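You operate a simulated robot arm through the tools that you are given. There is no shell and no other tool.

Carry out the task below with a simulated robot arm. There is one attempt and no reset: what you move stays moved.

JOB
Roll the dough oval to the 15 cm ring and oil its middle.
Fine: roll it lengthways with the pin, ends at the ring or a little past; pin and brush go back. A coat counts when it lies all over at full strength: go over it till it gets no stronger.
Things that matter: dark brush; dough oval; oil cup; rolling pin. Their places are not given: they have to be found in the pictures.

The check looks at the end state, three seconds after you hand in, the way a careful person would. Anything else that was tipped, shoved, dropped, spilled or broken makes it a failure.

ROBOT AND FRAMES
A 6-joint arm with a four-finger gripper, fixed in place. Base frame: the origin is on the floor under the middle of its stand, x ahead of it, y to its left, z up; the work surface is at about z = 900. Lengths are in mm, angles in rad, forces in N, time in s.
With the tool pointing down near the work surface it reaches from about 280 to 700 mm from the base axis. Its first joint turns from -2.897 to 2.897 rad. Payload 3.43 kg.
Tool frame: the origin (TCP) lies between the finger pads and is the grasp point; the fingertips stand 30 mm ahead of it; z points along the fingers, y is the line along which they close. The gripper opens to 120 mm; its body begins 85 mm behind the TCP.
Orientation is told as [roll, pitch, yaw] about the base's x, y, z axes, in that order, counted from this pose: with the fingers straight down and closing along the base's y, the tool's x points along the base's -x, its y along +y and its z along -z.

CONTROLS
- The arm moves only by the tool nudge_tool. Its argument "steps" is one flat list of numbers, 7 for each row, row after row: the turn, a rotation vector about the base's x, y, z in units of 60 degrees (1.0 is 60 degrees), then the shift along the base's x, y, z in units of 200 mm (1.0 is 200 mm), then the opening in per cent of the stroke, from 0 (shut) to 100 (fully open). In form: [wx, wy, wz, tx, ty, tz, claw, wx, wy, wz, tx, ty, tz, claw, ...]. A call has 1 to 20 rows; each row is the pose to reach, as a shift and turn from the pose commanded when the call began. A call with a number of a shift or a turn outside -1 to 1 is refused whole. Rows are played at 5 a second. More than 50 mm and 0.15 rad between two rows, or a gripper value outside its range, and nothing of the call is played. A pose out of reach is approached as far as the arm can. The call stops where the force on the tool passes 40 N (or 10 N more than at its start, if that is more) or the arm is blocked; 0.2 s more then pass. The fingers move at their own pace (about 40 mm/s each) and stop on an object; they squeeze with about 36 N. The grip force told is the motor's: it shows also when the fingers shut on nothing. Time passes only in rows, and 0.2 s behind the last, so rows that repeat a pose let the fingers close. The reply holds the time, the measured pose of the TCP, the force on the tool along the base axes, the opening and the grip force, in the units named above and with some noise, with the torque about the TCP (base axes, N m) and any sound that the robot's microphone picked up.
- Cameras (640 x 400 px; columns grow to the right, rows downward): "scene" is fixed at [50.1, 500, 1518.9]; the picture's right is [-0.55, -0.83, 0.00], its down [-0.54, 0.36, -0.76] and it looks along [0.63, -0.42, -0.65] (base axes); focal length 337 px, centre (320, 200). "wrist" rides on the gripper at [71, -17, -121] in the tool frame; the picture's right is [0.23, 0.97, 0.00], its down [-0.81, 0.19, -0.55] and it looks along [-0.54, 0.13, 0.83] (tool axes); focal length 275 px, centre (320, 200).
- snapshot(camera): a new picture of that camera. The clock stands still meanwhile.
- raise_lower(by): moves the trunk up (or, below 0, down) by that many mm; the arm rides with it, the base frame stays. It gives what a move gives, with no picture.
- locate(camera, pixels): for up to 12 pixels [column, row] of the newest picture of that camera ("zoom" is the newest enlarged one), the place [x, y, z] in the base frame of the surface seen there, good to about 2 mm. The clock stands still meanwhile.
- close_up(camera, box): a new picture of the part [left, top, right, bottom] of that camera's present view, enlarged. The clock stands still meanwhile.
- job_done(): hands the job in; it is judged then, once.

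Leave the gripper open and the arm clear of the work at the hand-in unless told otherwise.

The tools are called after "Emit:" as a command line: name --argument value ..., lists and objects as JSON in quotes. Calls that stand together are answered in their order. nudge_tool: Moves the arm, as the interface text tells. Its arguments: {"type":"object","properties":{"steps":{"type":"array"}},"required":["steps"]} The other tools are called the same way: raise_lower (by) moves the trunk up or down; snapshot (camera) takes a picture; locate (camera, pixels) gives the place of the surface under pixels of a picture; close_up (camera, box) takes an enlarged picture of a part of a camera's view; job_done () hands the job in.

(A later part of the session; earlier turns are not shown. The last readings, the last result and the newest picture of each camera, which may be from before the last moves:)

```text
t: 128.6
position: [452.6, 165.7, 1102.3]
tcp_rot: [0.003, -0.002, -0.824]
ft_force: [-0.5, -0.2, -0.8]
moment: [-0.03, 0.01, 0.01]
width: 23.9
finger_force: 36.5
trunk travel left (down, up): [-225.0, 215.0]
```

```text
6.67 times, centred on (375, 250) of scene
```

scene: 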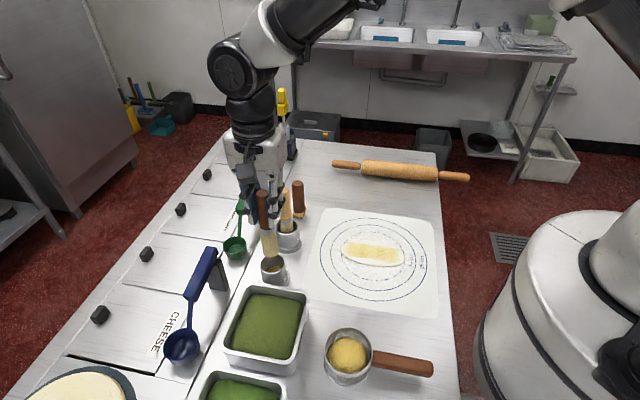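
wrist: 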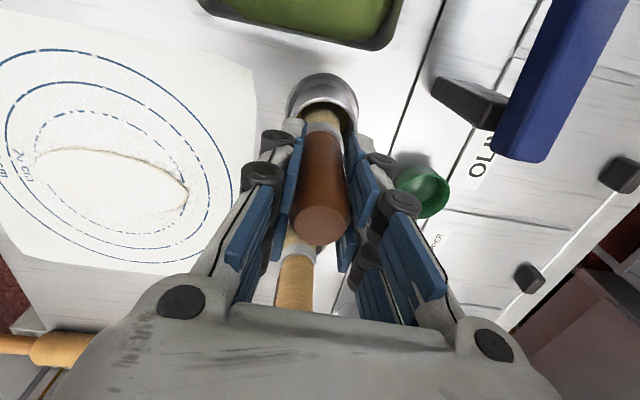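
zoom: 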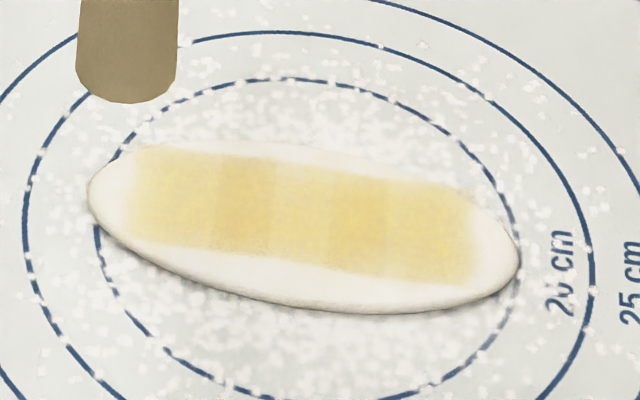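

I look closer at the evenness of the coat.

Emit:
close_up --camera "scene" --box '[345, 232, 405, 270]'

Emit:
snapshot --camera "wrist"

Emit:
close_up --camera "wrist" --box '[150, 20, 320, 150]'

```text
10.53 times, centred on (375, 251) of scene
```

zoom: 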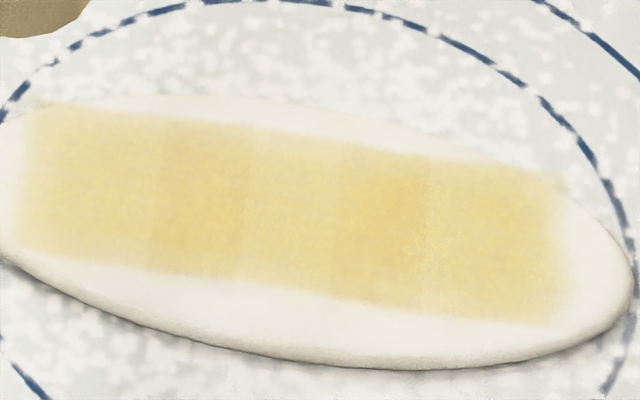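

```text
taken
```

wrist: 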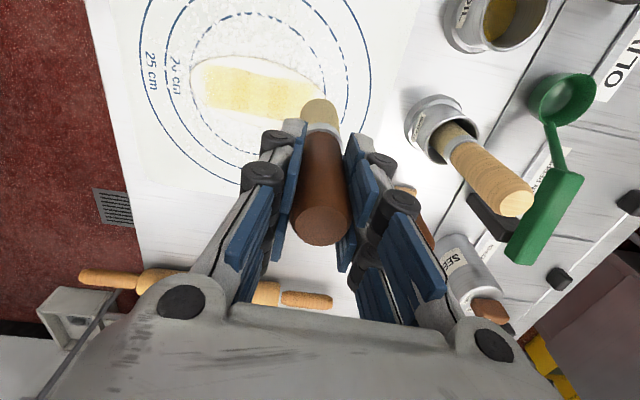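

```text
3.08 times, centred on (235, 85) of wrist
```

zoom: 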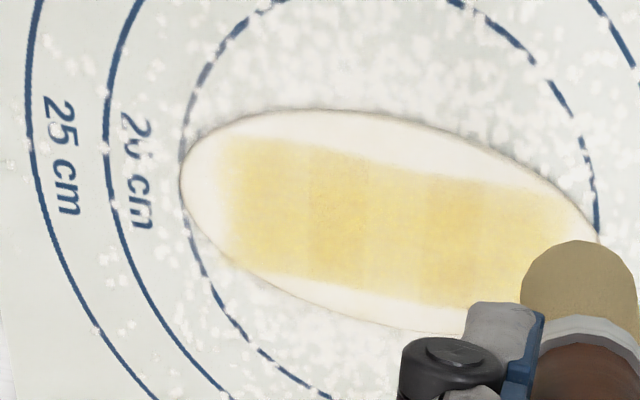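

The coat is fairly even lengthways, but the band seems to sit a bit to one side of the dough (wider bare strip on the side nearer the scene camera). I measure the dough outline and the band edges at several places.

Emit:
close_up --camera "scene" --box '[345, 232, 405, 270]'

Emit:
locate --camera "zoom" --pixels '[[300, 96], [300, 103], [300, 132], [300, 288], [300, 340], [300, 355], [100, 112], [100, 262], [500, 168], [500, 318], [20, 190], [560, 250]]'

Emit:
close_up --camera "wrist" --box '[150, 20, 320, 150]'

Emit:
locate --camera "zoom" --pixels '[[400, 112], [400, 118], [400, 175], [400, 297], [400, 325], [400, 330], [280, 112], [280, 140], [280, 275], [280, 295], [500, 190], [500, 145]]'

```text
10.53 times, centred on (375, 251) of scene
```

zoom: 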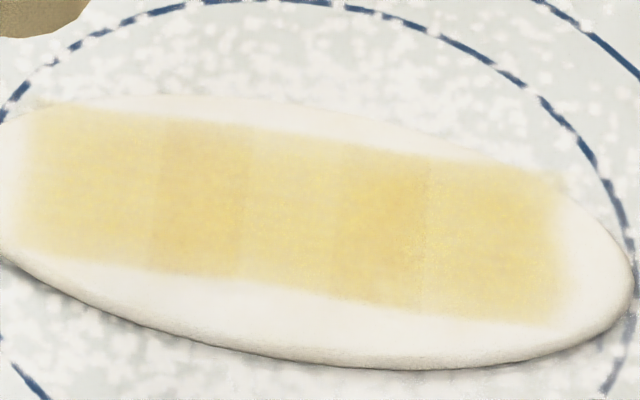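

```text
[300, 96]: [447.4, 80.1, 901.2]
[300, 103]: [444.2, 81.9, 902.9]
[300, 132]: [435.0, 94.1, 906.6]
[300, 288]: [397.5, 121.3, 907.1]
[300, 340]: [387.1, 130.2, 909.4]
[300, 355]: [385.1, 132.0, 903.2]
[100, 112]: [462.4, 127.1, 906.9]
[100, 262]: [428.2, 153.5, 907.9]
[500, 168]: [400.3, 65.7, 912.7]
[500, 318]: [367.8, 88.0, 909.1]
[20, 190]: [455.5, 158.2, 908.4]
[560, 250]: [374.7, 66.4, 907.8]
```

```text
3.08 times, centred on (235, 85) of wrist
```

zoom: 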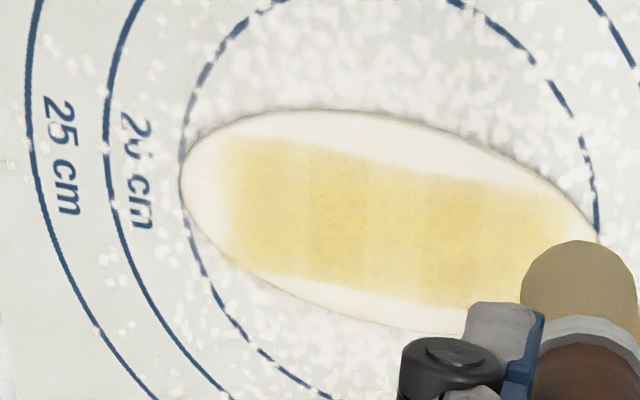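

```text
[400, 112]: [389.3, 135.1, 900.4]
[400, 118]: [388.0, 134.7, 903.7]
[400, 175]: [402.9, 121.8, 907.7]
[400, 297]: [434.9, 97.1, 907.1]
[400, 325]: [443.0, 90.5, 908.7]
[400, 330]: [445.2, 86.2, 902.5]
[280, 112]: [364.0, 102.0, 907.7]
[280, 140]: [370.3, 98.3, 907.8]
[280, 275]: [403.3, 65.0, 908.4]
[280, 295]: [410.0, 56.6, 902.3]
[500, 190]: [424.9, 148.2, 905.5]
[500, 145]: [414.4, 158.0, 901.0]
```

The dough is about 151 × 72 mm, centred near (413,108). The oiled band covers about ±54 mm lengthways and ±21 mm across. I'll reload and widen it a little to either side, staying well inside the edge, and go over all of it again. First a proper soak in the cup.

Emit:
nudge_tool --steps '[-0.003, 0.002, 0, 0.025, 0.17, 0.0785, 0, -0.003, 0.002, 0, 0.05, 0.34, 0.0785, 0, -0.003, 0.002, 0, 0.075, 0.51, 0.0785, 0, -0.003, 0.002, 0, 0.1, 0.68, 0.0785, 0, -0.003, 0.002, 0, 0.1245, 0.8465, 0.0785, 0, -0.003, 0.002, 0, 0.1245, 0.8465, -0.05, 0, -0.003, 0.002, 0, 0.1245, 0.8465, -0.15, 0, -0.003, 0.002, 0, 0.1245, 0.8465, -0.25, 0, -0.003, 0.002, 0, 0.1245, 0.8465, -0.3, 0, -0.003, 0.002, 0, 0.1245, 0.8465, -0.325, 0, -0.003, 0.002, 0, 0.1245, 0.8465, -0.325, 0]'

Emit:
nudge_tool --steps '[0, 0, 0, 0, 0, -0.0025, 0, 0, 0, 0, 0, 0, -0.005, 0, 0, 0, 0, 0, 0, -0.005, 0]'

```text
t: 130.9
position: [478.9, 334.3, 1036.8]
tcp_rot: [0.002, -0.003, -0.822]
ft_force: [-1.6, 0.2, 7.7]
moment: [0.08, 0.17, 0.01]
width: 24.0
finger_force: 35.9
trunk travel left (down, up): [-225.0, 215.0]
```

```text
t: 131.8
position: [478.3, 333.6, 1036.2]
tcp_rot: [0.006, -0.003, -0.821]
ft_force: [0.1, 0.8, 17.4]
moment: [0.14, 0.0, 0.02]
width: 24.1
finger_force: 36.1
trunk travel left (down, up): [-225.0, 215.0]
```

On the cup floor. I back off about 1 mm, swirl and soak for about 4 s, then lift slowly.

Emit:
nudge_tool --steps '[0, 0, 0, 0, 0, 0.006, 0, 0, 0, 0, 0, 0, 0.006, 0, 0, 0, 0, 0.02, 0, 0.006, 0, 0, 0, 0, 0.014, 0.014, 0.006, 0, 0, 0, 0, 0, 0.02, 0.006, 0, 0, 0, 0, -0.014, 0.014, 0.006, 0, 0, 0, 0, -0.02, 0, 0.006, 0, 0, 0, 0, -0.014, -0.014, 0.006, 0, 0, 0, 0, 0, -0.02, 0.006, 0, 0, 0, 0, 0.014, -0.014, 0.006, 0, 0, 0, 0, 0, 0, 0.006, 0, 0, 0, 0, 0, 0, 0.006, 0, 0, 0, 0, 0, 0, 0.006, 0, 0, 0, 0, 0, 0, 0.006, 0, 0, 0, 0, 0, 0, 0.006, 0, 0, 0, 0, 0, 0, 0.006, 0, 0, 0, 0, 0, 0, 0.006, 0, 0, 0, 0, 0, 0, 0.006, 0]'

Emit:
nudge_tool --steps '[0, 0, 0, 0, 0, 0.04, 0, 0, 0, 0, 0, 0, 0.08, 0, 0, 0, 0, 0, 0, 0.12, 0, 0, 0, 0, 0, 0, 0.16, 0, 0, 0, 0, 0, 0, 0.2, 0, 0, 0, 0, 0, 0, 0.24, 0, 0, 0, 0, 0, 0, 0.3, 0, 0, 0, 0, 0, 0, 0.4, 0, 0, 0, 0, 0, 0, 0.4, 0]'

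Emit:
nudge_tool --steps '[0, 0, 0, -0.058, -0.2, 0, 0, 0, 0, 0, -0.116, -0.4, 0, 0, 0, 0, 0, -0.174, -0.6, 0, 0, 0, 0, 0, -0.232, -0.8, 0, 0, 0, 0, 0, -0.29, -1.0, 0, 0]'

```text
t: 135.6
position: [478.1, 332.5, 1037.0]
tcp_rot: [0.001, -0.004, -0.821]
ft_force: [-0.4, 0.0, 1.2]
moment: [0.01, 0.02, 0.07]
width: 24.0
finger_force: 35.5
trunk travel left (down, up): [-225.0, 215.0]
```

```text
t: 137.6
position: [476.9, 333.2, 1116.8]
tcp_rot: [-0.001, -0.003, -0.822]
ft_force: [0.2, -0.7, -1.0]
moment: [0.01, -0.03, 0.0]
width: 23.7
finger_force: 35.9
trunk travel left (down, up): [-225.0, 215.0]
```

```text
t: 138.8
position: [419.5, 133.1, 1117.8]
tcp_rot: [0.001, -0.002, -0.821]
ft_force: [0.6, 0.2, -0.7]
moment: [0.03, 0.0, 0.04]
width: 24.1
finger_force: 35.7
trunk travel left (down, up): [-225.0, 215.0]
```

Over to the line 9 mm on the near side of the dough's centre; find contact there.

Emit:
nudge_tool --steps '[0, 0, 0, -0.0675, -0.088, 0, 0, 0, 0, 0, -0.0675, -0.088, -0.2, 0, 0, 0, 0, -0.0675, -0.088, -0.39, 0, 0, 0, 0, -0.0675, -0.088, -0.425, 0, 0, 0, 0, -0.0675, -0.088, -0.425, 0]'

Emit:
nudge_tool --steps '[0, 0, 0, 0, 0, -0.0025, 0, 0, 0, 0, 0, 0, -0.005, 0]'

```text
t: 139.9
position: [405.6, 115.9, 1032.4]
tcp_rot: [0.0, -0.003, -0.822]
ft_force: [0.3, -1.2, -0.7]
moment: [0.01, -0.03, -0.02]
width: 24.0
finger_force: 36.4
trunk travel left (down, up): [-225.0, 215.0]
```

```text
t: 140.6
position: [407.0, 116.0, 1032.3]
tcp_rot: [0.003, -0.003, -0.822]
ft_force: [-2.5, -0.4, 7.0]
moment: [0.05, 0.1, -0.02]
width: 24.1
finger_force: 36.1
trunk travel left (down, up): [-225.0, 215.0]
```

8 N. Strokes along this line (±36 mm), there and back.

Emit:
nudge_tool --steps '[0, 0, 0, 0.0331, 0.0305, 0, 0, 0, 0, 0, 0.0662, 0.0609, 0, 0, 0, 0, 0, 0.0994, 0.0914, 0, 0, 0, 0, 0, 0.1325, 0.1219, 0, 0, 0, 0, 0, 0.0994, 0.0914, 0, 0, 0, 0, 0, 0.0662, 0.0609, 0, 0, 0, 0, 0, 0.0331, 0.0305, 0, 0, 0, 0, 0, 0, 0, 0, 0, 0, 0, 0, -0.0331, -0.0305, 0, 0, 0, 0, 0, -0.0662, -0.0609, 0, 0, 0, 0, 0, -0.0994, -0.0914, 0, 0, 0, 0, 0, -0.1325, -0.1219, 0, 0, 0, 0, 0, -0.0994, -0.0914, 0, 0, 0, 0, 0, -0.0662, -0.0609, 0, 0, 0, 0, 0, -0.0331, -0.0305, 0, 0, 0, 0, 0, 0, 0, 0, 0]'

Emit:
nudge_tool --steps '[0, 0, 0, 0, 0, 0.05, 0, 0, 0, 0, 0, 0, 0.2, 0, 0, 0, 0, 0.1, 0.12, 0.35, 0, 0, 0, 0, 0.2, 0.28, 0.35, 0]'

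Emit:
close_up --camera "scene" --box '[335, 220, 415, 280]'

Emit:
close_up --camera "wrist" --box '[150, 20, 320, 150]'

```text
t: 143.9
position: [405.3, 114.3, 1030.8]
tcp_rot: [-0.001, -0.004, -0.822]
ft_force: [-4.7, -3.5, 14.6]
moment: [-0.31, 0.48, 0.01]
width: 24.1
finger_force: 35.9
trunk travel left (down, up): [-225.0, 215.0]
```

```text
t: 144.9
position: [446.4, 172.4, 1100.1]
tcp_rot: [0.0, -0.002, -0.822]
ft_force: [0.7, 0.3, 0.1]
moment: [-0.05, 0.03, 0.02]
width: 24.0
finger_force: 35.6
trunk travel left (down, up): [-225.0, 215.0]
```

```text
6.67 times, centred on (375, 250) of scene
```

zoom: 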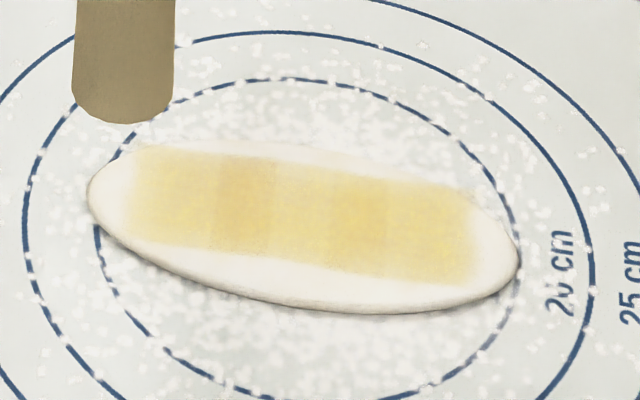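

```text
3.08 times, centred on (235, 85) of wrist
```

zoom: 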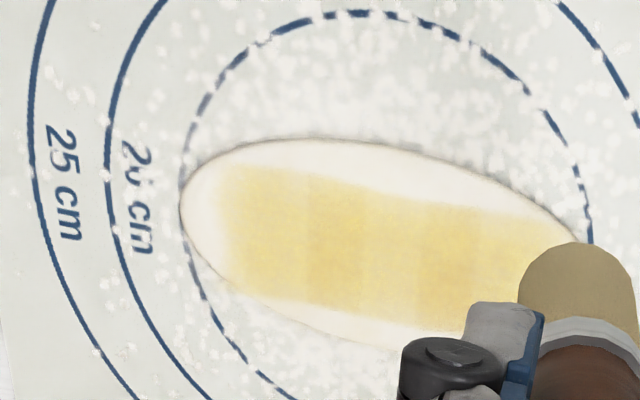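

The band did not widen, so the oil shows only on a fixed middle area made of three overlapping patches (overlaps look darker at x 215-275 and 335-390). What matters is that each patch reaches full strength. I compare the tones at the same enlargement as before.

Emit:
close_up --camera "scene" --box '[345, 232, 405, 270]'

Emit:
close_up --camera "scene" --box '[355, 240, 395, 265]'

```text
10.53 times, centred on (375, 251) of scene
```

zoom: 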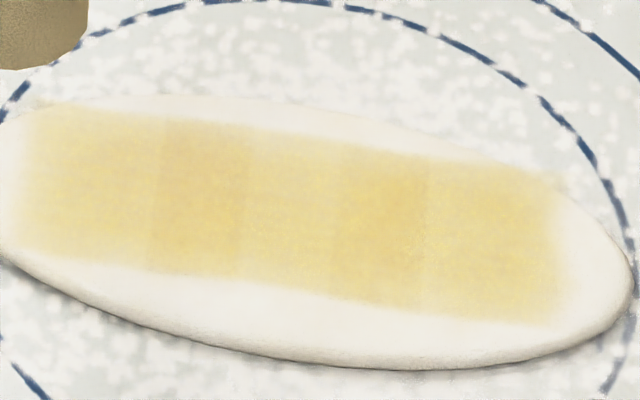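

```text
16.00 times, centred on (375, 252) of scene
```

zoom: 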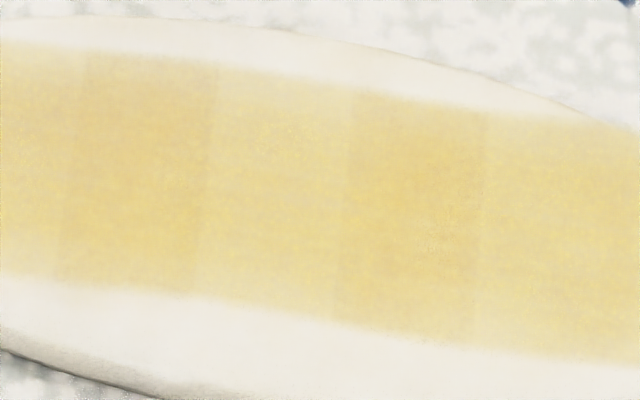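

The tones look the same as before the last pass, which points to saturation. To be sure I make one more full pass along the middle line with the fresh load and compare once more.

Emit:
nudge_tool --steps '[0, 0, 0, -0.086, -0.159, 0, 0, 0, 0, 0, -0.172, -0.318, 0, 0, 0, 0, 0, -0.172, -0.318, -0.2, 0, 0, 0, 0, -0.172, -0.318, -0.32, 0, 0, 0, 0, -0.172, -0.318, -0.338, 0, 0, 0, 0, -0.172, -0.318, -0.338, 0]'

Emit:
nudge_tool --steps '[0, 0, 0, 0, 0, -0.0025, 0, 0, 0, 0, 0, 0, -0.004, 0]'

```text
t: 146.3
position: [412.8, 109.0, 1032.6]
tcp_rot: [0.002, -0.005, -0.821]
ft_force: [-0.2, 0.6, -0.8]
moment: [0.01, 0.0, 0.02]
width: 24.1
finger_force: 35.8
trunk travel left (down, up): [-225.0, 215.0]
```

```text
t: 146.9
position: [412.2, 108.1, 1033.2]
tcp_rot: [0.001, -0.004, -0.821]
ft_force: [0.6, -0.8, -0.4]
moment: [0.01, 0.01, 0.01]
width: 24.0
finger_force: 35.7
trunk travel left (down, up): [-225.0, 215.0]
```

Not touching yet; down by another millimetre in small steps.

Emit:
nudge_tool --steps '[0, 0, 0, 0, 0, -0.0025, 0, 0, 0, 0, 0, 0, -0.005, 0]'

Emit:
nudge_tool --steps '[0, 0, 0, 0, 0, -0.0025, 0, 0, 0, 0, 0, 0, -0.0025, 0]'

```text
t: 147.6
position: [412.2, 107.6, 1031.9]
tcp_rot: [0.002, -0.004, -0.822]
ft_force: [-0.2, 0.1, -0.4]
moment: [0.02, 0.03, 0.02]
width: 23.9
finger_force: 36.0
trunk travel left (down, up): [-225.0, 215.0]
```

```text
t: 148.2
position: [412.8, 108.7, 1030.3]
tcp_rot: [0.002, -0.005, -0.822]
ft_force: [-0.8, 0.6, 2.6]
moment: [0.01, 0.02, 0.01]
width: 23.9
finger_force: 35.7
trunk travel left (down, up): [-225.0, 215.0]
```

Light contact. A hair lower (0.3 mm), then the full pass to ±42 mm and back.

Emit:
nudge_tool --steps '[0, 0, 0, 0.0309, 0.0284, -0.0015, 0, 0, 0, 0, 0.0618, 0.0569, -0.0015, 0, 0, 0, 0, 0.0927, 0.0853, -0.0015, 0, 0, 0, 0, 0.1236, 0.1137, -0.0015, 0, 0, 0, 0, 0.1546, 0.1422, -0.0015, 0, 0, 0, 0, 0.1236, 0.1137, -0.0015, 0, 0, 0, 0, 0.0927, 0.0853, -0.0015, 0, 0, 0, 0, 0.0618, 0.0569, -0.0015, 0, 0, 0, 0, 0.0309, 0.0284, -0.0015, 0, 0, 0, 0, 0, 0, -0.0015, 0, 0, 0, 0, -0.0309, -0.0284, -0.0015, 0, 0, 0, 0, -0.0618, -0.0569, -0.0015, 0, 0, 0, 0, -0.0927, -0.0853, -0.0015, 0, 0, 0, 0, -0.1236, -0.1137, -0.0015, 0, 0, 0, 0, -0.1546, -0.1422, -0.0015, 0, 0, 0, 0, -0.1236, -0.1137, -0.0015, 0, 0, 0, 0, -0.0927, -0.0853, -0.0015, 0, 0, 0, 0, -0.0618, -0.0569, -0.0015, 0, 0, 0, 0, -0.0309, -0.0284, -0.0015, 0, 0, 0, 0, 0, 0, -0.0015, 0]'

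Emit:
nudge_tool --steps '[0, 0, 0, 0, 0, 0.05, 0, 0, 0, 0, 0, 0, 0.2, 0, 0, 0, 0, 0.1, 0.12, 0.35, 0, 0, 0, 0, 0.2, 0.28, 0.35, 0]'

Emit:
close_up --camera "scene" --box '[345, 232, 405, 270]'

Emit:
close_up --camera "scene" --box '[335, 220, 415, 280]'

```text
t: 152.3
position: [412.0, 108.8, 1031.6]
tcp_rot: [0.003, -0.003, -0.822]
ft_force: [-3.3, -2.7, 7.6]
moment: [-0.21, 0.33, 0.03]
width: 24.1
finger_force: 35.8
trunk travel left (down, up): [-225.0, 215.0]
```

```text
t: 153.3
position: [453.4, 165.6, 1101.4]
tcp_rot: [0.002, -0.003, -0.825]
ft_force: [-0.4, 0.6, -0.7]
moment: [0.0, 0.02, -0.01]
width: 24.3
finger_force: 36.4
trunk travel left (down, up): [-225.0, 215.0]
```

```text
10.53 times, centred on (375, 251) of scene
```

zoom: 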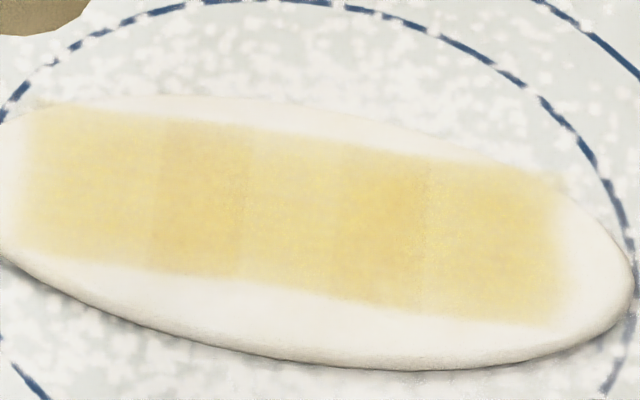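

```text
6.67 times, centred on (375, 250) of scene
```

zoom: 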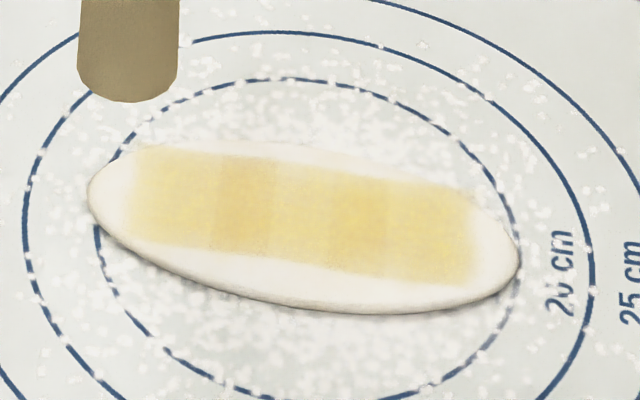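

No visible change after that pass, so the coat looks saturated. For certainty I reload once more with a good soak and make two more light passes (about 4 N); if it still gets no stronger, it is done.

Emit:
nudge_tool --steps '[-0.002, 0.003, 0, 0.025, 0.17, 0.083, 0, -0.002, 0.003, 0, 0.05, 0.34, 0.083, 0, -0.002, 0.003, 0, 0.075, 0.51, 0.083, 0, -0.002, 0.003, 0, 0.1, 0.68, 0.083, 0, -0.002, 0.003, 0, 0.1205, 0.847, 0.083, 0, -0.002, 0.003, 0, 0.1205, 0.847, -0.05, 0, -0.002, 0.003, 0, 0.1205, 0.847, -0.15, 0, -0.002, 0.003, 0, 0.1205, 0.847, -0.25, 0, -0.002, 0.003, 0, 0.1205, 0.847, -0.3, 0, -0.002, 0.003, 0, 0.1205, 0.847, -0.32, 0, -0.002, 0.003, 0, 0.1205, 0.847, -0.32, 0]'

Emit:
nudge_tool --steps '[0, 0, 0, 0, 0, -0.0025, 0, 0, 0, 0, 0, 0, -0.005, 0, 0, 0, 0, 0, 0, -0.005, 0, 0, 0, 0, 0.02, 0, 0, 0, 0, 0, 0, 0.014, 0.014, 0, 0, 0, 0, 0, 0, 0.02, 0, 0, 0, 0, 0, -0.014, 0.014, 0, 0, 0, 0, 0, -0.02, 0, 0, 0, 0, 0, 0, -0.014, -0.014, 0, 0, 0, 0, 0, 0, -0.02, 0, 0, 0, 0, 0, 0.014, -0.014, 0, 0, 0, 0, 0, 0, 0, 0, 0, 0, 0, 0, 0, 0, 0, 0, 0, 0, 0, 0, 0, 0, 0, 0, 0, 0, 0, 0, 0, 0, 0, 0, 0, 0, 0, 0, 0, 0, 0, 0, 0, 0, 0, 0, 0]'

Emit:
nudge_tool --steps '[0, 0, 0, 0, 0, 0.04, 0, 0, 0, 0, 0, 0, 0.08, 0, 0, 0, 0, 0, 0, 0.12, 0, 0, 0, 0, 0, 0, 0.16, 0, 0, 0, 0, 0, 0, 0.2, 0, 0, 0, 0, 0, 0, 0.24, 0, 0, 0, 0, 0, 0, 0.3, 0, 0, 0, 0, 0, 0, 0.4, 0, 0, 0, 0, 0, 0, 0.4, 0]'

Emit:
nudge_tool --steps '[0, 0, 0, -0.058, -0.2, 0, 0, 0, 0, 0, -0.116, -0.4, 0, 0, 0, 0, 0, -0.174, -0.6, 0, 0, 0, 0, 0, -0.232, -0.8, 0, 0, 0, 0, 0, -0.29, -1.0, 0, 0]'

Emit:
snapshot --camera "scene"

```text
t: 155.8
position: [477.9, 332.6, 1037.0]
tcp_rot: [-0.002, -0.002, -0.822]
ft_force: [1.0, 0.1, -0.6]
moment: [0.02, 0.02, -0.02]
width: 23.7
finger_force: 36.2
trunk travel left (down, up): [-225.0, 215.0]
```

```text
refused: steps must hold 7 numbers for each row
```

```text
t: 157.8
position: [478.2, 333.5, 1117.1]
tcp_rot: [-0.004, -0.003, -0.821]
ft_force: [0.0, 0.7, -0.7]
moment: [-0.02, 0.0, 0.01]
width: 24.1
finger_force: 36.1
trunk travel left (down, up): [-225.0, 215.0]
```

```text
t: 158.9
position: [418.0, 133.5, 1117.2]
tcp_rot: [-0.001, -0.002, -0.821]
ft_force: [-0.5, -0.9, -0.5]
moment: [0.05, 0.02, -0.03]
width: 23.9
finger_force: 36.1
trunk travel left (down, up): [-225.0, 215.0]
```

```text
taken
```

scene: 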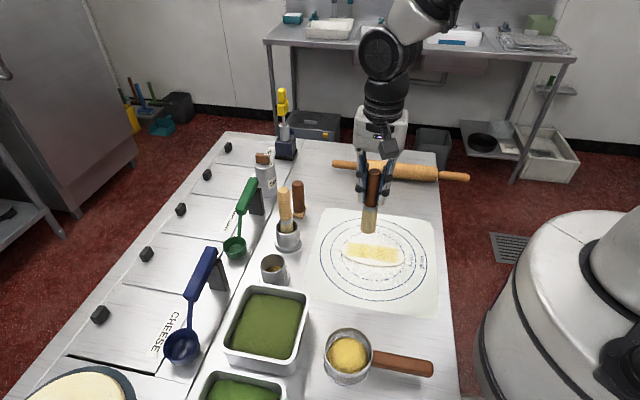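

The soak call was refused (I miscounted a row), so that dip was too short. I go back to the cup and soak properly.

Emit:
nudge_tool --steps '[0, 0, 0, 0.058, 0.2, 0, 0, 0, 0, 0, 0.116, 0.4, 0, 0, 0, 0, 0, 0.174, 0.6, 0, 0, 0, 0, 0, 0.232, 0.8, 0, 0, 0, 0, 0, 0.293, 1.0, 0, 0]'

Emit:
nudge_tool --steps '[0.002, 0.002, 0, 0, 0.005, -0.1, 0, 0.002, 0.002, 0, 0, 0.005, -0.2, 0, 0.002, 0.002, 0, 0, 0.005, -0.3, 0, 0.002, 0.002, 0, 0, 0.005, -0.38, 0, 0.002, 0.002, 0, 0, 0.005, -0.4, 0, 0.002, 0.002, 0, 0, 0.005, -0.403, 0, 0.002, 0.002, 0, 0.015, 0.005, -0.403, 0, 0.002, 0.002, 0, 0, 0.02, -0.403, 0, 0.002, 0.002, 0, -0.015, 0.005, -0.403, 0, 0.002, 0.002, 0, 0, -0.01, -0.403, 0, 0.002, 0.002, 0, 0, 0.005, -0.403, 0, 0.002, 0.002, 0, 0, 0.005, -0.403, 0, 0.002, 0.002, 0, 0, 0.005, -0.403, 0, 0.002, 0.002, 0, 0, 0.005, -0.403, 0, 0.002, 0.002, 0, 0, 0.005, -0.403, 0, 0.002, 0.002, 0, 0, 0.005, -0.403, 0, 0.002, 0.002, 0, 0, 0.005, -0.403, 0, 0.002, 0.002, 0, 0, 0.005, -0.403, 0]'

```text
t: 160.2
position: [477.3, 335.2, 1115.7]
tcp_rot: [-0.003, -0.003, -0.822]
ft_force: [0.1, 0.2, -0.4]
moment: [-0.04, 0.0, 0.01]
width: 23.8
finger_force: 36.2
trunk travel left (down, up): [-225.0, 215.0]
```

```text
t: 163.9
position: [476.7, 335.7, 1036.8]
tcp_rot: [-0.003, 0.0, -0.822]
ft_force: [-0.2, -0.6, 2.3]
moment: [-0.06, 0.04, 0.03]
width: 23.9
finger_force: 35.7
trunk travel left (down, up): [-225.0, 215.0]
```

The tip just rests on the cup floor (about 3 N). I soak another two seconds, lift slowly, and go back over the dough.

Emit:
nudge_tool --steps '[0, 0, 0, 0, 0, 0, 0, 0, 0, 0, 0, 0, 0, 0, 0, 0, 0, 0, 0, 0, 0, 0, 0, 0, 0, 0, 0, 0, 0, 0, 0, 0, 0, 0, 0, 0, 0, 0, 0, 0, 0, 0, 0, 0, 0, 0, 0, 0, 0, 0, 0, 0, 0, 0, 0.04, 0, 0, 0, 0, 0, 0, 0.08, 0, 0, 0, 0, 0, 0, 0.12, 0, 0, 0, 0, 0, 0, 0.16, 0, 0, 0, 0, 0, 0, 0.2, 0, 0, 0, 0, 0, 0, 0.24, 0, 0, 0, 0, 0, 0, 0.3, 0, 0, 0, 0, 0, 0, 0.4, 0, 0, 0, 0, 0, 0, 0.4, 0]'

Emit:
nudge_tool --steps '[0, 0, 0, -0.058, -0.2, 0, 0, 0, 0, 0, -0.116, -0.4, 0, 0, 0, 0, 0, -0.174, -0.6, 0, 0, 0, 0, 0, -0.232, -0.8, 0, 0, 0, 0, 0, -0.29, -1.0, 0, 0]'

Emit:
nudge_tool --steps '[0, 0, 0, -0.03, -0.132, 0, 0, 0, 0, 0, -0.03, -0.132, -0.2, 0, 0, 0, 0, -0.03, -0.132, -0.39, 0, 0, 0, 0, -0.03, -0.132, -0.425, 0, 0, 0, 0, -0.03, -0.132, -0.425, 0]'

Emit:
nudge_tool --steps '[0, 0, 0, 0, 0, -0.0025, 0, 0, 0, 0, 0, 0, -0.0025, 0]'

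```text
t: 167.3
position: [476.1, 335.0, 1116.2]
tcp_rot: [-0.004, 0.0, -0.821]
ft_force: [-0.4, 0.3, -0.3]
moment: [-0.01, 0.01, -0.03]
width: 24.0
finger_force: 36.0
trunk travel left (down, up): [-225.0, 215.0]
```

```text
t: 168.6
position: [419.1, 133.8, 1117.0]
tcp_rot: [-0.002, 0.0, -0.822]
ft_force: [0.0, -0.4, 0.5]
moment: [0.01, -0.01, -0.03]
width: 24.0
finger_force: 35.8
trunk travel left (down, up): [-225.0, 215.0]
```

```text
t: 169.8
position: [413.1, 108.0, 1032.5]
tcp_rot: [-0.002, 0.0, -0.822]
ft_force: [-0.2, 1.0, 0.0]
moment: [0.0, -0.01, 0.0]
width: 23.8
finger_force: 35.7
trunk travel left (down, up): [-225.0, 215.0]
```

```text
t: 170.3
position: [413.4, 108.4, 1032.4]
tcp_rot: [0.0, 0.001, -0.823]
ft_force: [-0.2, -0.4, -1.3]
moment: [0.01, -0.01, -0.02]
width: 24.1
finger_force: 36.4
trunk travel left (down, up): [-225.0, 215.0]
```

Not in contact yet; small steps down.

Emit:
nudge_tool --steps '[0, 0, 0, 0, 0, -0.0025, 0, 0, 0, 0, 0, 0, -0.0035, 0]'

Emit:
nudge_tool --steps '[0, 0, 0, 0, 0, -0.0015, 0, 0, 0, 0, 0, 0, -0.0015, 0]'

```text
t: 170.9
position: [412.6, 108.8, 1031.0]
tcp_rot: [-0.002, -0.002, -0.822]
ft_force: [-0.7, -1.0, 4.0]
moment: [-0.01, 0.14, 0.02]
width: 24.0
finger_force: 35.8
trunk travel left (down, up): [-225.0, 215.0]
```

```text
t: 171.6
position: [413.2, 108.5, 1029.9]
tcp_rot: [-0.002, -0.001, -0.822]
ft_force: [-1.7, -0.3, 12.0]
moment: [0.07, 0.23, 0.0]
width: 24.0
finger_force: 36.5
trunk travel left (down, up): [-225.0, 215.0]
```

About 12 N, easing to about 8. First I go over the middle ±20 mm, then both ends.

Emit:
nudge_tool --steps '[0, 0, 0, 0.0368, 0.0339, 0.001, 0, 0, 0, 0, 0.0736, 0.0677, 0.001, 0, 0, 0, 0, 0.0368, 0.0339, 0.001, 0, 0, 0, 0, 0, 0, 0.001, 0, 0, 0, 0, -0.0368, -0.0339, 0.001, 0, 0, 0, 0, -0.0736, -0.0677, 0.001, 0, 0, 0, 0, -0.0368, -0.0339, 0.001, 0, 0, 0, 0, 0, 0, 0.001, 0, 0, 0, 0, 0.0368, 0.0339, 0.001, 0, 0, 0, 0, 0.0736, 0.0677, 0.001, 0, 0, 0, 0, 0.0368, 0.0339, 0.001, 0, 0, 0, 0, 0, 0, 0.001, 0, 0, 0, 0, -0.0368, -0.0339, 0.001, 0, 0, 0, 0, -0.0736, -0.0677, 0.001, 0, 0, 0, 0, -0.0368, -0.0339, 0.001, 0, 0, 0, 0, 0, 0, 0.001, 0]'

Emit:
nudge_tool --steps '[0, 0, 0, 0.0309, 0.0284, 0, 0, 0, 0, 0, 0.0618, 0.0569, 0, 0, 0, 0, 0, 0.0927, 0.0853, 0, 0, 0, 0, 0, 0.1236, 0.1137, 0, 0, 0, 0, 0, 0.1546, 0.1422, 0, 0, 0, 0, 0, 0.1236, 0.1137, 0, 0, 0, 0, 0, 0.0927, 0.0853, 0, 0, 0, 0, 0, 0.0618, 0.0569, 0, 0, 0, 0, 0, 0.0309, 0.0284, 0, 0, 0, 0, 0, 0, 0, 0, 0, 0, 0, 0, -0.0309, -0.0284, 0, 0, 0, 0, 0, -0.0618, -0.0569, 0, 0, 0, 0, 0, -0.0927, -0.0853, 0, 0, 0, 0, 0, -0.1236, -0.1137, 0, 0, 0, 0, 0, -0.1546, -0.1422, 0, 0, 0, 0, 0, -0.1236, -0.1137, 0, 0, 0, 0, 0, -0.0927, -0.0853, 0, 0, 0, 0, 0, -0.0618, -0.0569, 0, 0, 0, 0, 0, -0.0309, -0.0284, 0, 0, 0, 0, 0, 0, 0, 0, 0]'

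Emit:
nudge_tool --steps '[0, 0, 0, 0, 0, 0.05, 0, 0, 0, 0, 0, 0, 0.2, 0, 0, 0, 0, 0.1, 0.12, 0.35, 0, 0, 0, 0, 0.2, 0.28, 0.35, 0]'

Emit:
close_up --camera "scene" --box '[345, 232, 405, 270]'

Emit:
close_up --camera "scene" --box '[335, 220, 415, 280]'

```text
t: 174.9
position: [411.6, 107.9, 1030.2]
tcp_rot: [-0.004, 0.003, -0.823]
ft_force: [-5.6, -3.2, 16.3]
moment: [-0.3, 0.69, 0.02]
width: 23.8
finger_force: 36.3
trunk travel left (down, up): [-225.0, 215.0]
```

```text
t: 179.2
position: [413.0, 108.8, 1030.5]
tcp_rot: [-0.002, 0.0, -0.825]
ft_force: [-2.6, -1.5, 10.4]
moment: [-0.15, 0.29, -0.01]
width: 24.2
finger_force: 36.0
trunk travel left (down, up): [-225.0, 215.0]
```

```text
t: 180.2
position: [453.4, 165.0, 1098.9]
tcp_rot: [-0.006, 0.0, -0.823]
ft_force: [0.9, -0.2, -0.4]
moment: [-0.04, 0.02, -0.06]
width: 23.5
finger_force: 36.0
trunk travel left (down, up): [-225.0, 215.0]
```

```text
10.53 times, centred on (375, 251) of scene
```

zoom: 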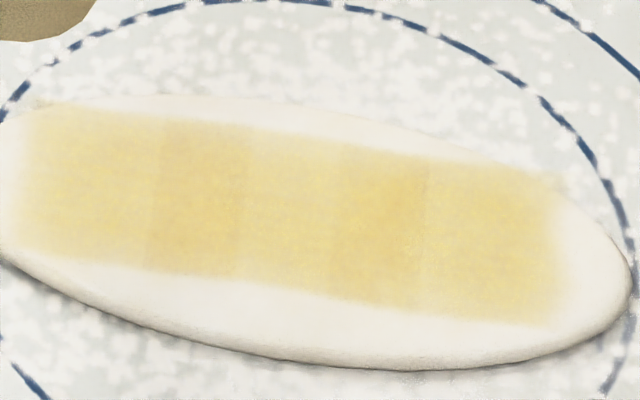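

```text
6.67 times, centred on (375, 250) of scene
```

zoom: 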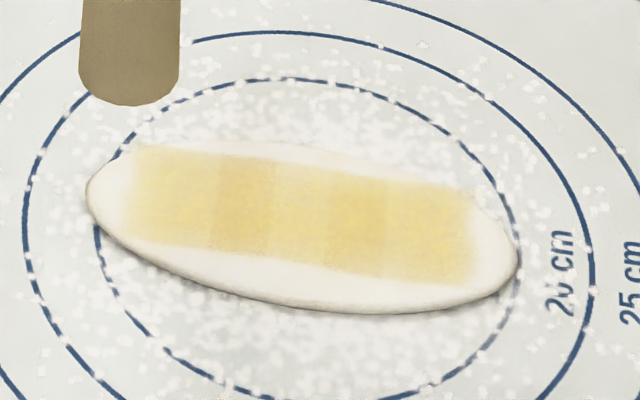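

No stronger: the coat is at its full strength. The friction may have nudged the dough by about a millimetre, so I check both tips against the ring again.

Emit:
close_up --camera "scene" --box '[385, 240, 417, 260]'

Emit:
close_up --camera "scene" --box '[335, 230, 367, 250]'

Emit:
close_up --camera "wrist" --box '[150, 20, 320, 150]'

```text
16.00 times, centred on (401, 250) of scene
```

zoom: 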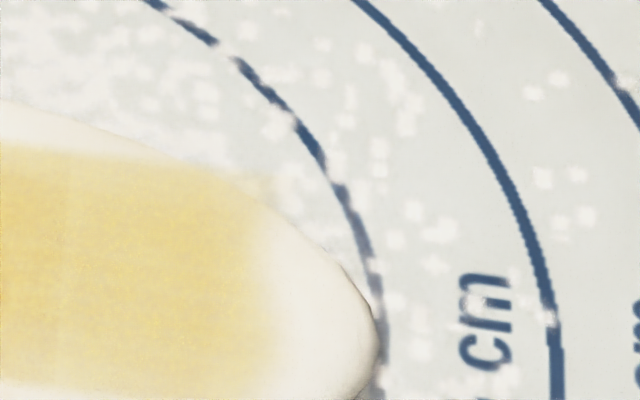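

```text
16.00 times, centred on (351, 240) of scene
```

zoom: 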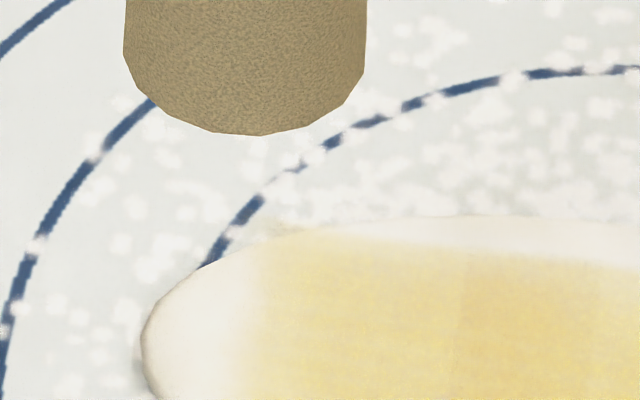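

```text
3.08 times, centred on (235, 85) of wrist
```

zoom: 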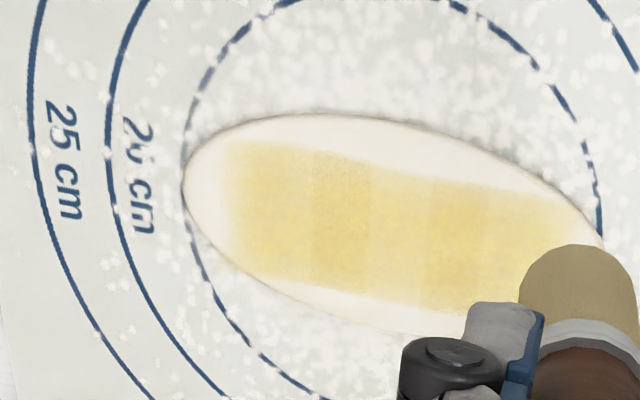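

The dough has crept about 2.4 mm towards +u: its left tip is now about 5 mm past the ring and its right tip just at the ring line. I'd like it centred, so I make one-way strokes on the oiled middle towards -u, lifting for the return, and watch the tips. First find contact at u = +20.

Emit:
nudge_tool --steps '[0.003, 0, 0, -0.066, -0.108, 0, 0, 0.003, 0, 0, -0.1315, -0.215, 0, 0, 0.003, 0, 0, -0.1315, -0.215, -0.2, 0, 0.003, 0, 0, -0.1315, -0.215, -0.32, 0, 0.003, 0, 0, -0.1315, -0.215, -0.337, 0, 0.003, 0, 0, -0.1315, -0.215, -0.337, 0]'

Emit:
nudge_tool --steps '[0, 0, 0, 0, 0, -0.0025, 0, 0, 0, 0, 0, 0, -0.004, 0]'

```text
t: 181.6
position: [425.7, 121.4, 1031.7]
tcp_rot: [0.0, 0.001, -0.82]
ft_force: [0.0, -0.9, -1.1]
moment: [-0.01, 0.0, 0.01]
width: 23.9
finger_force: 35.6
trunk travel left (down, up): [-225.0, 215.0]
```

```text
t: 182.2
position: [427.0, 122.1, 1031.8]
tcp_rot: [-0.001, 0.004, -0.823]
ft_force: [0.0, -0.8, -1.9]
moment: [0.01, 0.01, -0.02]
width: 24.3
finger_force: 35.7
trunk travel left (down, up): [-225.0, 215.0]
```

Emit:
nudge_tool --steps '[0, 0, 0, 0, 0, -0.0025, 0, 0, 0, 0, 0, 0, -0.005, 0]'

Emit:
nudge_tool --steps '[0, 0, 0, 0, 0, -0.0025, 0, 0, 0, 0, 0, 0, -0.0025, 0]'

```text
t: 182.8
position: [427.0, 121.5, 1030.3]
tcp_rot: [0.002, 0.002, -0.821]
ft_force: [-0.5, -0.1, -1.3]
moment: [-0.01, 0.03, -0.01]
width: 24.0
finger_force: 36.1
trunk travel left (down, up): [-225.0, 215.0]
```

```text
t: 183.3
position: [427.2, 121.7, 1029.1]
tcp_rot: [0.0, 0.005, -0.821]
ft_force: [0.3, 0.0, -0.2]
moment: [0.01, -0.03, 0.05]
width: 24.3
finger_force: 36.1
trunk travel left (down, up): [-225.0, 215.0]
```

Barely touching at z 1029. One millimetre lower gives a firmer touch; then a one-way stroke of 40 mm towards -u, and lift.

Emit:
nudge_tool --steps '[0, 0, 0, 0, 0, -0.003, 0, 0, 0, 0, 0, 0, -0.005, 0]'

Emit:
nudge_tool --steps '[0, 0, 0, -0.0294, -0.0271, 0, 0, 0, 0, 0, -0.0589, -0.0542, 0, 0, 0, 0, 0, -0.0883, -0.0812, 0, 0, 0, 0, 0, -0.1178, -0.1083, 0, 0, 0, 0, 0, -0.1472, -0.1354, 0, 0]'

Emit:
nudge_tool --steps '[0, 0, 0, 0, 0, 0.05, 0, 0, 0, 0, 0, 0, 0.2, 0, 0, 0, 0, 0.1, 0.12, 0.35, 0, 0, 0, 0, 0.25, 0.32, 0.35, 0]'

Emit:
close_up --camera "scene" --box '[385, 240, 417, 260]'

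Emit:
close_up --camera "scene" --box '[335, 220, 415, 280]'

```text
t: 183.9
position: [425.7, 121.6, 1029.7]
tcp_rot: [0.0, 0.003, -0.824]
ft_force: [-0.8, -0.9, 6.0]
moment: [0.05, 0.11, -0.01]
width: 24.1
finger_force: 36.0
trunk travel left (down, up): [-225.0, 215.0]
```

```text
t: 185.2
position: [397.8, 94.0, 1028.8]
tcp_rot: [0.0, 0.001, -0.823]
ft_force: [2.5, 3.2, 13.8]
moment: [0.28, -0.36, 0.0]
width: 24.2
finger_force: 36.2
trunk travel left (down, up): [-225.0, 215.0]
```

```text
t: 186.2
position: [446.9, 159.4, 1097.8]
tcp_rot: [-0.004, 0.003, -0.824]
ft_force: [1.7, 1.0, -0.4]
moment: [-0.04, 0.01, 0.02]
width: 23.8
finger_force: 35.8
trunk travel left (down, up): [-225.0, 215.0]
```

```text
16.00 times, centred on (401, 250) of scene
```

zoom: 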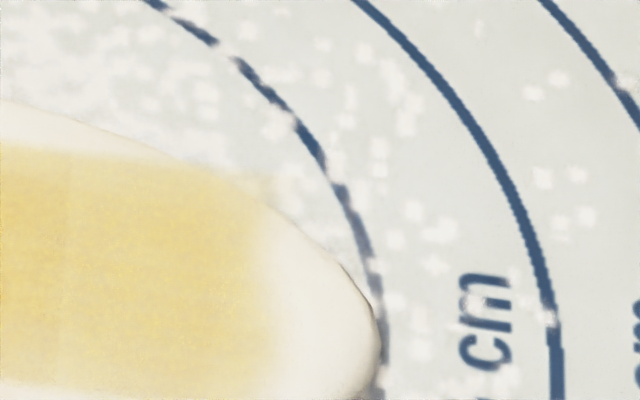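

```text
6.67 times, centred on (375, 250) of scene
```

zoom: 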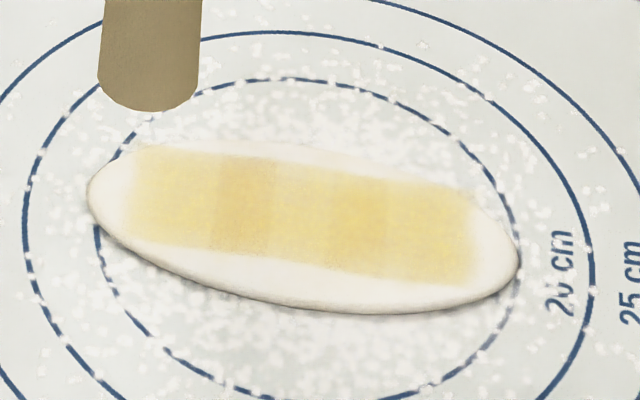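

The tip moved back about 0.4 mm. I repeat two firmer one-way strokes in the same direction.

Emit:
nudge_tool --steps '[0.003, -0.002, 0, -0.05, -0.09, 0, 0, 0.003, -0.002, 0, -0.1028, -0.1846, 0, 0, 0.003, -0.002, 0, -0.1028, -0.1846, -0.2, 0, 0.003, -0.002, 0, -0.1028, -0.1846, -0.33, 0, 0.003, -0.002, 0, -0.1028, -0.1846, -0.353, 0, 0.003, -0.002, 0, -0.1322, -0.2117, -0.353, 0, 0.003, -0.002, 0, -0.1617, -0.2388, -0.353, 0, 0.003, -0.002, 0, -0.1911, -0.2658, -0.353, 0, 0.003, -0.002, 0, -0.2206, -0.2929, -0.353, 0, 0.003, -0.002, 0, -0.25, -0.32, -0.353, 0, 0.003, -0.002, 0, -0.25, -0.32, -0.3, 0, 0.003, -0.002, 0, -0.1028, -0.1846, -0.3, 0, 0.003, -0.002, 0, -0.1028, -0.1846, -0.345, 0, 0.003, -0.002, 0, -0.1028, -0.1846, -0.355, 0, 0.003, -0.002, 0, -0.1322, -0.2117, -0.355, 0, 0.003, -0.002, 0, -0.1617, -0.2388, -0.355, 0, 0.003, -0.002, 0, -0.1911, -0.2658, -0.355, 0, 0.003, -0.002, 0, -0.2206, -0.2929, -0.355, 0, 0.003, -0.002, 0, -0.25, -0.32, -0.355, 0]'

Emit:
nudge_tool --steps '[0, 0, 0, 0, 0, 0.05, 0, 0, 0, 0, 0, 0, 0.2, 0, 0, 0, 0, 0.1, 0.12, 0.35, 0, 0, 0, 0, 0.25, 0.32, 0.35, 0]'

Emit:
close_up --camera "scene" --box '[385, 240, 417, 260]'

Emit:
close_up --camera "scene" --box '[335, 220, 415, 280]'

```text
t: 190.2
position: [399.0, 94.0, 1028.9]
tcp_rot: [0.007, 0.001, -0.823]
ft_force: [9.1, 7.1, 30.6]
moment: [0.69, -0.88, -0.01]
width: 24.1
finger_force: 35.7
trunk travel left (down, up): [-225.0, 215.0]
```

```text
t: 191.2
position: [448.8, 159.8, 1096.3]
tcp_rot: [0.001, 0.003, -0.821]
ft_force: [0.2, 0.3, -1.0]
moment: [-0.03, 0.03, 0.01]
width: 24.1
finger_force: 35.8
trunk travel left (down, up): [-225.0, 215.0]
```

```text
16.00 times, centred on (401, 250) of scene
```

zoom: 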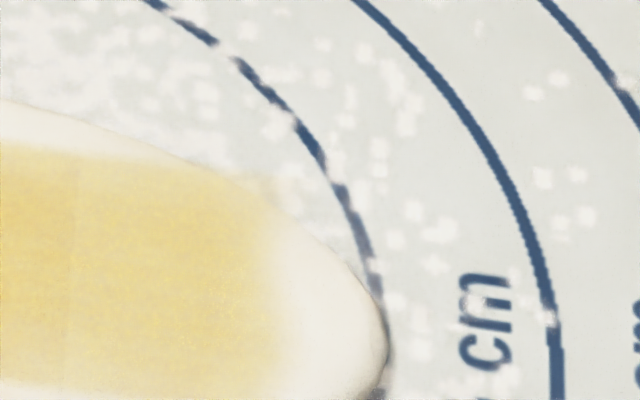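

```text
6.67 times, centred on (375, 250) of scene
```

zoom: 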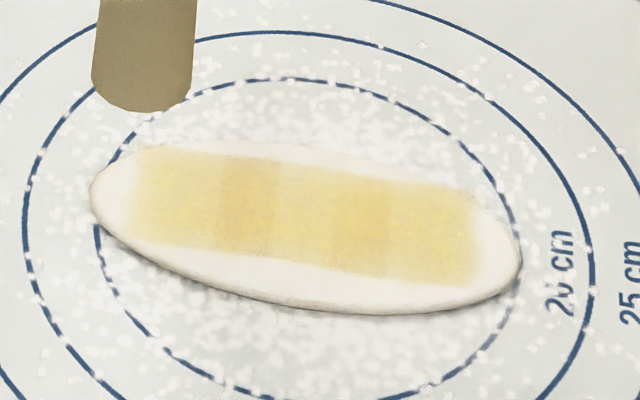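

Both tips now lie just past the ring again (right tip at 389 against the ring line at about 383; left as before). The coat is even. Now the brush goes back into the oil cup.

Emit:
nudge_tool --steps '[0, -0.002, 0, 0.028, 0.175, 0.1085, 0, 0, -0.002, 0, 0.056, 0.35, 0.1085, 0, 0, -0.002, 0, 0.084, 0.525, 0.1085, 0, 0, -0.002, 0, 0.112, 0.7, 0.1085, 0, 0, -0.002, 0, 0.141, 0.8775, 0.1085, 0, 0, -0.002, 0, 0.141, 0.8775, 0.1085, 0]'

Emit:
snapshot --camera "wrist"

Emit:
close_up --camera "wrist" --box '[280, 40, 370, 150]'

Emit:
close_up --camera "scene" --box '[250, 205, 300, 285]'

```text
t: 192.6
position: [475.0, 334.0, 1118.7]
tcp_rot: [0.005, 0.003, -0.822]
ft_force: [-0.2, 0.8, -0.6]
moment: [0.01, -0.01, 0.02]
width: 23.9
finger_force: 35.9
trunk travel left (down, up): [-225.0, 215.0]
```

```text
taken
```

wrist: 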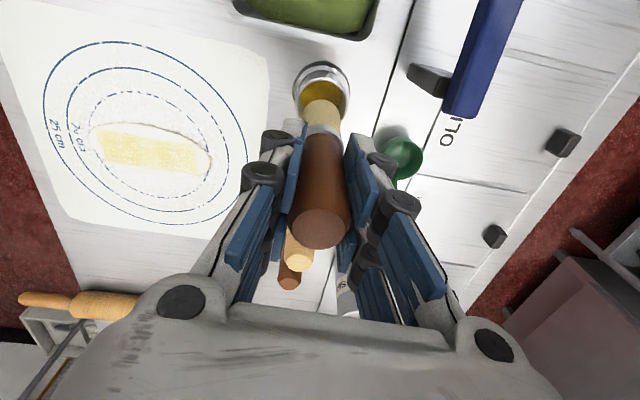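

```text
3.64 times, centred on (325, 95) of wrist
```

zoom: 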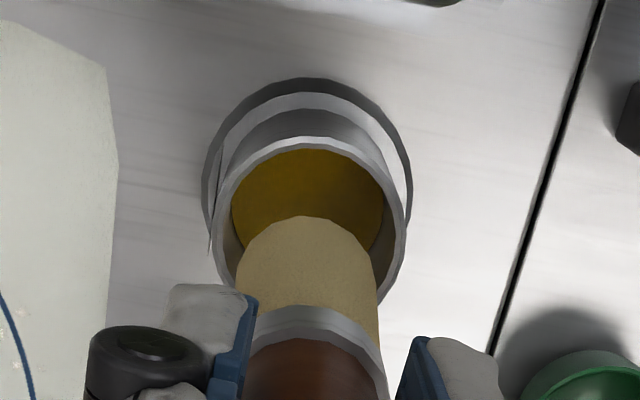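

```text
5.00 times, centred on (275, 245) of scene
```

zoom: 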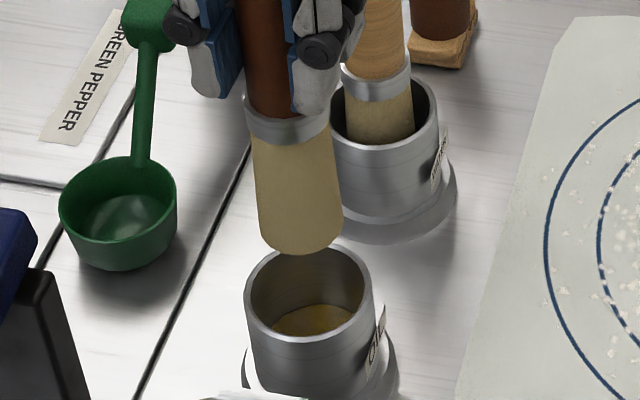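

All aligned. I lower the brush into the cup and feel for its floor.

Emit:
nudge_tool --steps '[-0.004, -0.003, 0, 0.009, 0.006, -0.1, 0, -0.004, -0.003, 0, 0.009, 0.006, -0.2, 0, -0.004, -0.003, 0, 0.009, 0.006, -0.3, 0, -0.004, -0.003, 0, 0.009, 0.006, -0.36, 0, -0.004, -0.003, 0, 0.009, 0.006, -0.4, 0, -0.004, -0.003, 0, 0.009, 0.006, -0.405, 0, -0.004, -0.003, 0, 0.009, 0.006, -0.405, 0]'

Emit:
nudge_tool --steps '[0, 0, 0, 0, 0, -0.0025, 0, 0, 0, 0, 0, 0, -0.005, 0, 0, 0, 0, 0, 0, -0.005, 0]'

```text
t: 194.2
position: [478.6, 335.9, 1038.7]
tcp_rot: [0.003, -0.003, -0.823]
ft_force: [-0.3, 0.1, -1.1]
moment: [0.0, 0.01, 0.0]
width: 24.1
finger_force: 36.6
trunk travel left (down, up): [-225.0, 215.0]
```

```text
t: 194.9
position: [476.2, 335.2, 1037.0]
tcp_rot: [0.005, -0.003, -0.823]
ft_force: [0.3, 0.3, 0.4]
moment: [0.0, 0.02, -0.01]
width: 23.8
finger_force: 36.1
trunk travel left (down, up): [-225.0, 215.0]
```

Emit:
nudge_tool --steps '[0, 0, 0, 0, 0, -0.0025, 0, 0, 0, 0, 0, 0, -0.005, 0]'

Emit:
nudge_tool --steps '[0, 0, 0, 0, 0, -0.0025, 0, 0, 0, 0, 0, 0, -0.005, 0]'

```text
t: 195.6
position: [477.3, 334.7, 1037.4]
tcp_rot: [0.002, -0.004, -0.822]
ft_force: [-0.2, -0.2, -0.5]
moment: [-0.01, -0.02, 0.01]
width: 24.1
finger_force: 36.3
trunk travel left (down, up): [-225.0, 215.0]
```

```text
t: 196.2
position: [478.1, 335.7, 1037.5]
tcp_rot: [0.003, -0.003, -0.821]
ft_force: [0.0, -0.6, -1.0]
moment: [0.02, 0.04, 0.02]
width: 24.1
finger_force: 35.6
trunk travel left (down, up): [-225.0, 215.0]
```

Still no floor contact; I keep stepping down.

Emit:
nudge_tool --steps '[0, 0, 0, 0, 0, -0.003, 0, 0, 0, 0, 0, 0, -0.006, 0, 0, 0, 0, 0, 0, -0.006, 0]'

Emit:
nudge_tool --steps '[0, 0, 0, 0, 0, -0.002, 0, 0, 0, 0, 0, 0, -0.004, 0, 0, 0, 0, 0, 0, -0.004, 0]'

```text
t: 196.9
position: [476.5, 333.5, 1035.1]
tcp_rot: [0.006, -0.003, -0.822]
ft_force: [0.5, -0.8, 2.9]
moment: [-0.06, -0.05, -0.02]
width: 24.0
finger_force: 36.9
trunk travel left (down, up): [-225.0, 215.0]
```

```text
t: 197.8
position: [477.5, 334.3, 1035.8]
tcp_rot: [0.005, -0.003, -0.821]
ft_force: [1.3, -1.5, 8.9]
moment: [-0.13, 0.03, 0.01]
width: 24.0
finger_force: 35.8
trunk travel left (down, up): [-225.0, 215.0]
```

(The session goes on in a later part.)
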